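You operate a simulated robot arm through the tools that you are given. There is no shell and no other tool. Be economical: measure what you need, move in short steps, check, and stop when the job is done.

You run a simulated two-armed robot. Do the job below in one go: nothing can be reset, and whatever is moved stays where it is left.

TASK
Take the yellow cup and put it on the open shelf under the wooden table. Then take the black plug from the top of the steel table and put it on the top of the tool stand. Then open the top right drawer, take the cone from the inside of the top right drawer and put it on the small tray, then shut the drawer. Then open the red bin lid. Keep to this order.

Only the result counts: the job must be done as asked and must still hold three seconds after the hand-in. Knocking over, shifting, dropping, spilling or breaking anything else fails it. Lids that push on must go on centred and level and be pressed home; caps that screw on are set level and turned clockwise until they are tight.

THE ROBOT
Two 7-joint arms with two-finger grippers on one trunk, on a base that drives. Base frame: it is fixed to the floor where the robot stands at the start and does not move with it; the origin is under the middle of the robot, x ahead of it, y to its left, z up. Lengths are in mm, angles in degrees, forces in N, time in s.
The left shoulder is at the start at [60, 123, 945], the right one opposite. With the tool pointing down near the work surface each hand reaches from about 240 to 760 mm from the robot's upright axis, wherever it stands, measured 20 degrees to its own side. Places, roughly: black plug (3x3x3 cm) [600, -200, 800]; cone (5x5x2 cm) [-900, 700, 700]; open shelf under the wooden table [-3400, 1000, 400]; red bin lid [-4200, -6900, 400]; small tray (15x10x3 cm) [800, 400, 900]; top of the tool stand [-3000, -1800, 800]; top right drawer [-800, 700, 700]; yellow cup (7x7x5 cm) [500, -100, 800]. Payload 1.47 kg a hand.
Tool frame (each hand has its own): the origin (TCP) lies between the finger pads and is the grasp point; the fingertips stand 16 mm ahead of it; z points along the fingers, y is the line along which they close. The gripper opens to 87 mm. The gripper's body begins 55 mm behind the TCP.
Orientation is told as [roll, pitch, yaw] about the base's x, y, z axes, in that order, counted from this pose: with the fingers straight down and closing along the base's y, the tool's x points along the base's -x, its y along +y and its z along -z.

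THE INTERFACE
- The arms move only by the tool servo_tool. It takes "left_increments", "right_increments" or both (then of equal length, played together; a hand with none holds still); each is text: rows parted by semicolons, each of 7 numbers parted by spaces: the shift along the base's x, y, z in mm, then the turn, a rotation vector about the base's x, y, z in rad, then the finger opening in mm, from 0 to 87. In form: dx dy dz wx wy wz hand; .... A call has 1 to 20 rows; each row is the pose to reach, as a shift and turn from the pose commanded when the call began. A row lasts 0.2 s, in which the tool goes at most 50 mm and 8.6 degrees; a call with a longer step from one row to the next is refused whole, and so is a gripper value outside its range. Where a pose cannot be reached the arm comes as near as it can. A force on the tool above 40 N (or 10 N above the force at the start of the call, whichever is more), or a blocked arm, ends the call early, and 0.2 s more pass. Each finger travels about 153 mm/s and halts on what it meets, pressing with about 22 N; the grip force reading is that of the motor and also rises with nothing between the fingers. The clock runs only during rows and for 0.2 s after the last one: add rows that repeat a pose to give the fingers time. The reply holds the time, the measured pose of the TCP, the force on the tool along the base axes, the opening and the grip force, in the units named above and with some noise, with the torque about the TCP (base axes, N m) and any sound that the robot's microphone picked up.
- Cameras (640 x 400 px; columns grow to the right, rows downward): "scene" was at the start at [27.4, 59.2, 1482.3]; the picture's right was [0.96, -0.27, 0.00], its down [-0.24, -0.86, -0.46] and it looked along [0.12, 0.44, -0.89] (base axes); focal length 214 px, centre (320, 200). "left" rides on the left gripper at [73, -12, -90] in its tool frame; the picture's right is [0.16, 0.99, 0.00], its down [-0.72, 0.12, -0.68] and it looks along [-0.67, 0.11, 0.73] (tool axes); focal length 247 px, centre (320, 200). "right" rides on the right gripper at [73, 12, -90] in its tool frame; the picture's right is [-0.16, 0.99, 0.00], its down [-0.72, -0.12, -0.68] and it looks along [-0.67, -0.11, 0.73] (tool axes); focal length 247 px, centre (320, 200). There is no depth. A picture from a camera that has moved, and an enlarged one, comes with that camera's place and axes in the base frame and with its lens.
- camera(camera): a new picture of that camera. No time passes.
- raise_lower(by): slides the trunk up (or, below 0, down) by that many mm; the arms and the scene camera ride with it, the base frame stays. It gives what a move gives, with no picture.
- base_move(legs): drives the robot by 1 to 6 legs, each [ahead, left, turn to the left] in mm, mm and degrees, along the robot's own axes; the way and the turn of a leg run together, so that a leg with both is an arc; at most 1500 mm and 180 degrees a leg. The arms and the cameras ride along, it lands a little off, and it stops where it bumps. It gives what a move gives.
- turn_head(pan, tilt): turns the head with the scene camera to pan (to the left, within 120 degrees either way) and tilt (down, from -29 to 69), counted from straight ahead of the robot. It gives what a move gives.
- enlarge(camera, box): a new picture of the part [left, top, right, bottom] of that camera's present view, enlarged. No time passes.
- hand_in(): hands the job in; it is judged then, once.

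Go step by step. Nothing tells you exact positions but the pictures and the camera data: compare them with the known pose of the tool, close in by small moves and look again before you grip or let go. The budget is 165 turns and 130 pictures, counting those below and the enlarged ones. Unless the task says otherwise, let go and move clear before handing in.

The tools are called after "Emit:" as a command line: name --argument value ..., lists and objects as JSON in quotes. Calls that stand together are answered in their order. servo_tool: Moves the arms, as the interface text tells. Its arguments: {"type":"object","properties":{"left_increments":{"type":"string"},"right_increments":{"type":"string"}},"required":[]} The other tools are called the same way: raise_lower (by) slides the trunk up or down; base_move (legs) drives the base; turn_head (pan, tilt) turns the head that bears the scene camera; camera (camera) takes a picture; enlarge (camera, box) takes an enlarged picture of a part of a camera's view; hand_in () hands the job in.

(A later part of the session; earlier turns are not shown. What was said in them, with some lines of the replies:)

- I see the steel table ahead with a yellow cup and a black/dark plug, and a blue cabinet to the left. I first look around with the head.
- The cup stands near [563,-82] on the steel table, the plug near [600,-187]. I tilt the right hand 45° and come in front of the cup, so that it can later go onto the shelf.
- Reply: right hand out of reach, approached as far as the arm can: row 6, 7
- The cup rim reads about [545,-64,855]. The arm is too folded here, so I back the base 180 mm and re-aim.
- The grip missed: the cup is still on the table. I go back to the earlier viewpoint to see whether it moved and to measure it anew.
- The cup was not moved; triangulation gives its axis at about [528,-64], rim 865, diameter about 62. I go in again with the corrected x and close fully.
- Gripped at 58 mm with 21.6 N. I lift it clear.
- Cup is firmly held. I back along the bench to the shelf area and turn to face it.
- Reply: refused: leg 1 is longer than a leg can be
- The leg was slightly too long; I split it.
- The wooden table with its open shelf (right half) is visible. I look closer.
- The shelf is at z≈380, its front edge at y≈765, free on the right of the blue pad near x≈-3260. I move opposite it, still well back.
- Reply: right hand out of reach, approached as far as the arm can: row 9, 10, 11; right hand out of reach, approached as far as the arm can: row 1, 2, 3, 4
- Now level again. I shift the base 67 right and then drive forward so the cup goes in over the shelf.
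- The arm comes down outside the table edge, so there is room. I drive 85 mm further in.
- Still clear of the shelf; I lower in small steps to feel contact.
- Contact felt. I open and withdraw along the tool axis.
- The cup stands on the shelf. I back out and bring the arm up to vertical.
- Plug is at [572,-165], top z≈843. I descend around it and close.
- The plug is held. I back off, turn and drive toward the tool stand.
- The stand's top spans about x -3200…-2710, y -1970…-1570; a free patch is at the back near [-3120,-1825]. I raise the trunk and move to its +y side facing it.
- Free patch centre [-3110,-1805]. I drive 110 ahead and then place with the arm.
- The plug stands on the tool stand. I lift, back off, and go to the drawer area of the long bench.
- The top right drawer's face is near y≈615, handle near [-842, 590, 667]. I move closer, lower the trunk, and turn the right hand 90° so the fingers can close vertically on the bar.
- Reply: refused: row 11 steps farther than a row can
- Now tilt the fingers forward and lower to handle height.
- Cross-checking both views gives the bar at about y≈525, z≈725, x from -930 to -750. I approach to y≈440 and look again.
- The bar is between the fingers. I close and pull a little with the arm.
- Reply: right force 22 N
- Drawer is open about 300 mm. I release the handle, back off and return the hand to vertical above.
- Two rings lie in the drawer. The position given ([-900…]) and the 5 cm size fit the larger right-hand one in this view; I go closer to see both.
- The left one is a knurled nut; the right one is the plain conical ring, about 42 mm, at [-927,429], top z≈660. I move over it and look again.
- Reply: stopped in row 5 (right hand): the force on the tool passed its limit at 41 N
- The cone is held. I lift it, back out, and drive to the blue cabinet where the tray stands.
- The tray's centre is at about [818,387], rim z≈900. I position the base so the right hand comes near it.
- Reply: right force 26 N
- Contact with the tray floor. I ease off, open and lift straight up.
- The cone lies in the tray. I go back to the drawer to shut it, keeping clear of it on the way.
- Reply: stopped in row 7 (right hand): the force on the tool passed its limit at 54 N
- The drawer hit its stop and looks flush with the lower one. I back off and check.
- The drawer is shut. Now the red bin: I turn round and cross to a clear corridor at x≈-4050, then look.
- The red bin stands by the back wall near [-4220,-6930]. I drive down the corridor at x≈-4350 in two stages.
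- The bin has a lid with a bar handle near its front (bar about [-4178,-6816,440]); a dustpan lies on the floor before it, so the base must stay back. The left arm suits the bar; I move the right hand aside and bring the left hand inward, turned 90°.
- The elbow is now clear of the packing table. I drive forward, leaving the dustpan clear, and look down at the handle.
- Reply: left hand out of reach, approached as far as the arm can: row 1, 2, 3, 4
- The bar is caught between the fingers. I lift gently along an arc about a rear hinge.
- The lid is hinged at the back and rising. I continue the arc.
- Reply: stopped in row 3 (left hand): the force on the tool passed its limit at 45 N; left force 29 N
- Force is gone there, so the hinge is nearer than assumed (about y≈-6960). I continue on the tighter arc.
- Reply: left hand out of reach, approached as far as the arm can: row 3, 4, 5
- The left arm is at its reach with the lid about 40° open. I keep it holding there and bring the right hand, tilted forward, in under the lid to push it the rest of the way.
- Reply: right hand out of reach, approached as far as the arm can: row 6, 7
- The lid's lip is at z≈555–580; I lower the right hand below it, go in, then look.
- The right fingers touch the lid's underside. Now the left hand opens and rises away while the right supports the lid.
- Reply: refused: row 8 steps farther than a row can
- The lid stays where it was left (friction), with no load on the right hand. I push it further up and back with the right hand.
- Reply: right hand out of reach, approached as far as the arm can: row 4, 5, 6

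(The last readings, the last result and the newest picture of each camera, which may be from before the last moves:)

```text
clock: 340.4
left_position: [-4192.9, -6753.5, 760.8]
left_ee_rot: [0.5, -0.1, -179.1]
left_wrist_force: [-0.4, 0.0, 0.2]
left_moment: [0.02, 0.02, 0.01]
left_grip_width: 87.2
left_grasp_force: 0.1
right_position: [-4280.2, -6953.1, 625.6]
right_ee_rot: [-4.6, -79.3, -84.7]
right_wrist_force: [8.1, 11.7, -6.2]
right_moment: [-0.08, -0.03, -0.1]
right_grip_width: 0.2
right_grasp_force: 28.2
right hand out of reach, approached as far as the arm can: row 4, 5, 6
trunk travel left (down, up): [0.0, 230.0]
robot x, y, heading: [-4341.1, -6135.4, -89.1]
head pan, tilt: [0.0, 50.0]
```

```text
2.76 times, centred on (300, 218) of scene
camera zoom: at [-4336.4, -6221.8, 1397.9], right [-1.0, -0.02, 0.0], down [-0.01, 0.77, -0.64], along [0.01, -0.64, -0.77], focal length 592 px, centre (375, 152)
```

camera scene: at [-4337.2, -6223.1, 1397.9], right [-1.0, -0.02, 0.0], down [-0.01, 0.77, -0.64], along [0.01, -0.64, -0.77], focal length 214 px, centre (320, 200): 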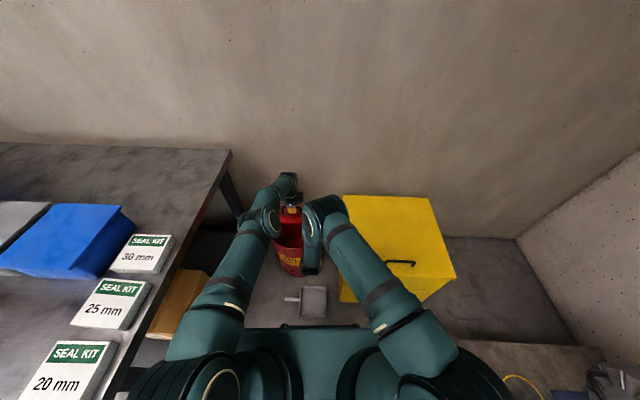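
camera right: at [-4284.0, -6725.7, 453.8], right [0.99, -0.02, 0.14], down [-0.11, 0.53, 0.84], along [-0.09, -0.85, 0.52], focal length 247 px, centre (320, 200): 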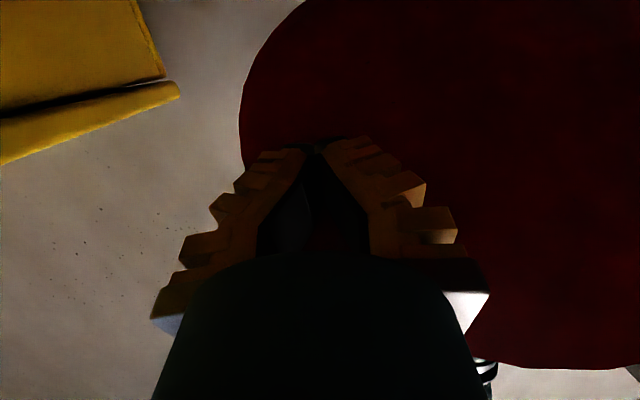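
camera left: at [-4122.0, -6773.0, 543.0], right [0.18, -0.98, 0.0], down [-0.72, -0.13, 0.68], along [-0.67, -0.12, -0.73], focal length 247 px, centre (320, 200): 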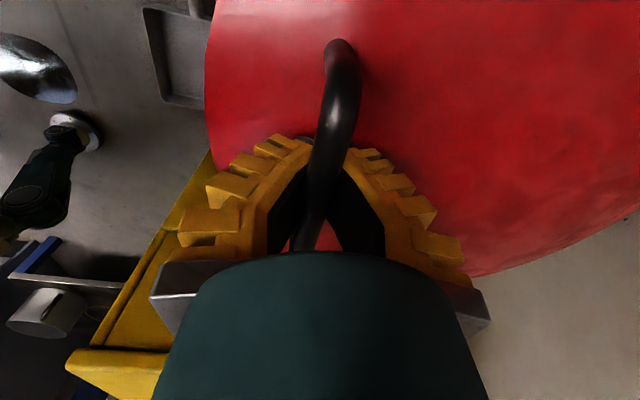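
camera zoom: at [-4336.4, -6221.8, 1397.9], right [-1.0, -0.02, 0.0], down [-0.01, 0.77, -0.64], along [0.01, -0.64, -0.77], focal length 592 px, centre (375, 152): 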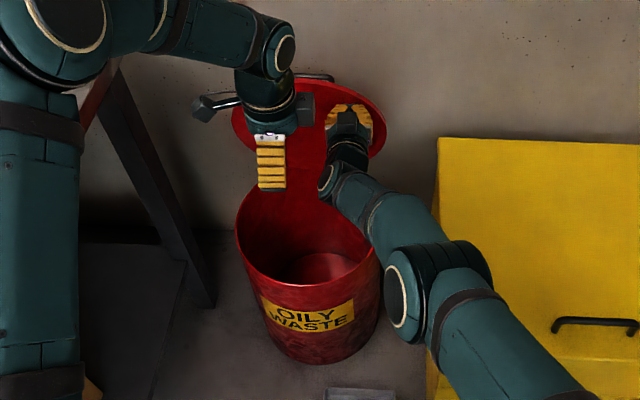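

Near the reach limit with the lid roughly upright; I nudge the base 25 mm forward to bring it further.

Emit:
base_move --legs '[[25, 0, 0]]'

Emit:
enlarge --camera "scene" --box '[220, 145, 380, 290]'

```text
clock: 341.1
left_position: [-4194.4, -6758.4, 761.3]
left_ee_rot: [0.5, -0.2, -178.9]
left_wrist_force: [0.1, 0.6, -1.2]
left_moment: [0.02, -0.02, 0.01]
left_grip_width: 87.2
left_grasp_force: 0.0
right_position: [-4278.8, -6954.5, 621.1]
right_ee_rot: [-4.3, -79.0, -84.8]
right_wrist_force: [-1.2, 14.0, 5.1]
right_moment: [-0.22, 0.12, -0.23]
right_grip_width: 0.2
right_grasp_force: 27.6
trunk travel left (down, up): [0.0, 230.0]
robot x, y, heading: [-4342.2, -6133.5, -88.7]
head pan, tilt: [0.0, 50.0]
stopped in leg 1: the force on the tool passed its limit at 78 N (the readings are from after the stop); the commanded pose is now the measured one
```

```text
2.76 times, centred on (300, 218) of scene
camera zoom: at [-4337.1, -6224.8, 1398.0], right [-1.0, -0.02, 0.0], down [-0.01, 0.77, -0.64], along [0.01, -0.64, -0.77], focal length 592 px, centre (375, 152)
```

zoom: 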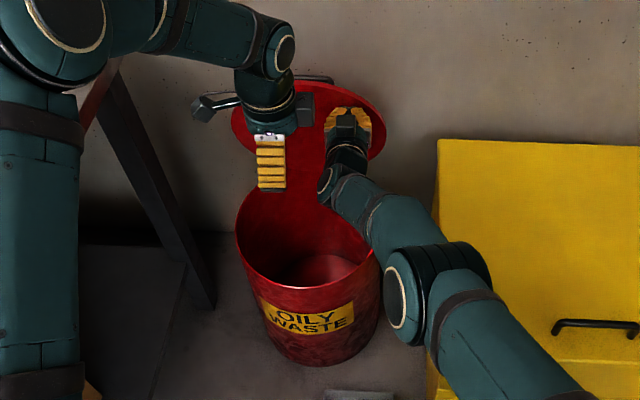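

The lid is at its end stop. I withdraw the right hand and see whether it stays open.

Emit:
servo_tool --right_increments "0 20 2 0 0 0 0; 0 50 5 0 0 0 0; 0 85 10 0 0 0 0; 0 125 15 0 0 0 0; 0 165 20 0 0 0 0; 0 200 25 0 0 0 0" --left_increments "0 20 10 0 0 0 87; 0 40 30 0 0 0 87; 0 60 50 0 0 0 87; 0 80 70 0 0 0 87; 0 100 90 0 0 0 87; 0 120 110 0 0 0 87"

Emit:
base_move --legs '[[-300, 0, 0]]'

Emit:
camera --camera "scene"

```text
clock: 342.5
left_position: [-4195.3, -6638.5, 866.6]
left_ee_rot: [0.6, -0.1, -179.1]
left_wrist_force: [0.2, 0.4, 0.2]
left_moment: [-0.02, -0.02, 0.02]
left_grip_width: 87.1
left_grasp_force: 0.1
right_position: [-4274.2, -6755.7, 649.8]
right_ee_rot: [-4.1, -79.0, -85.0]
right_wrist_force: [-0.1, -0.2, -0.4]
right_moment: [-0.01, 0.04, -0.04]
right_grip_width: 0.0
right_grasp_force: 28.0
trunk travel left (down, up): [0.0, 230.0]
robot x, y, heading: [-4342.8, -6135.1, -89.1]
head pan, tilt: [0.0, 50.0]
```

```text
clock: 344.5
left_position: [-4202.1, -6343.9, 867.7]
left_ee_rot: [0.5, 0.0, -179.4]
left_wrist_force: [-0.3, 0.1, -0.5]
left_moment: [-0.01, 0.01, 0.02]
left_grip_width: 86.9
left_grasp_force: 0.0
right_position: [-4279.9, -6462.2, 649.7]
right_ee_rot: [-4.2, -79.0, -85.1]
right_wrist_force: [-0.2, -0.1, 0.4]
right_moment: [0.05, -0.03, 0.0]
right_grip_width: 0.4
right_grasp_force: 28.1
trunk travel left (down, up): [0.0, 230.0]
robot x, y, heading: [-4345.3, -5843.6, -89.1]
head pan, tilt: [0.0, 50.0]
```

```text
9 pictures are left
camera scene: at [-4341.7, -5932.5, 1398.0], right [-1.0, -0.01, 0.0], down [-0.01, 0.77, -0.64], along [0.01, -0.64, -0.77], focal length 214 px, centre (320, 200)
```

scene: 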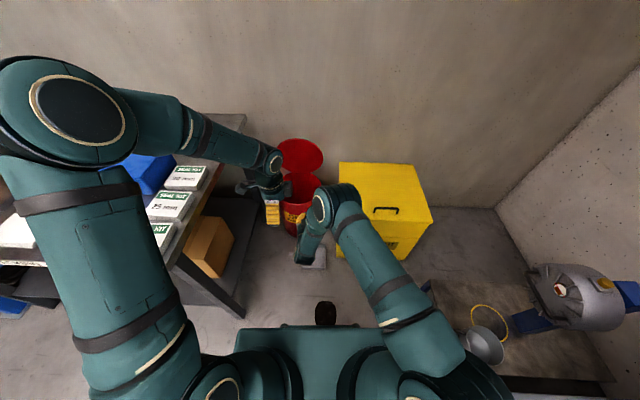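

Emit:
enlarge --camera "scene" --box '[130, 120, 450, 290]'

```text
2.00 times, centred on (290, 205) of scene
camera zoom: at [-4341.7, -5932.5, 1398.0], right [-1.0, -0.01, 0.0], down [-0.01, 0.77, -0.64], along [0.01, -0.64, -0.77], focal length 429 px, centre (380, 190)
```

zoom: 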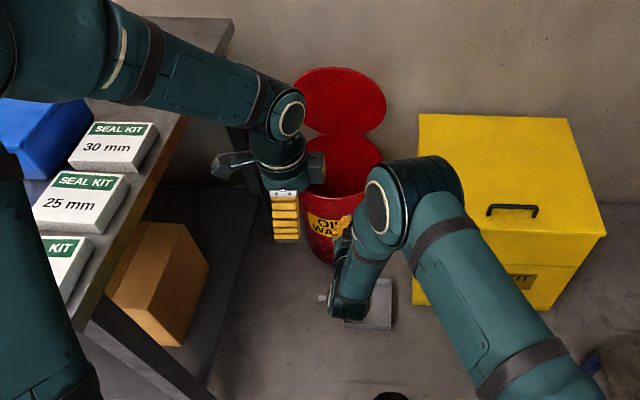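

The bin lid stands open and both hands are clear, so all four steps are finished. I hand the job in.

Emit:
hand_in

```text
The job is handed in.
```

I did all four steps in the order you gave, and handed the job in:
- **Cup:** the yellow cup is on the open shelf under the wooden table.
- **Plug:** the black plug is on top of the tool stand.
- **Cone:** the cone is in the small tray, and the top right drawer is shut.
- **Bin:** the red bin lid is fully open and stayed up after I let go.
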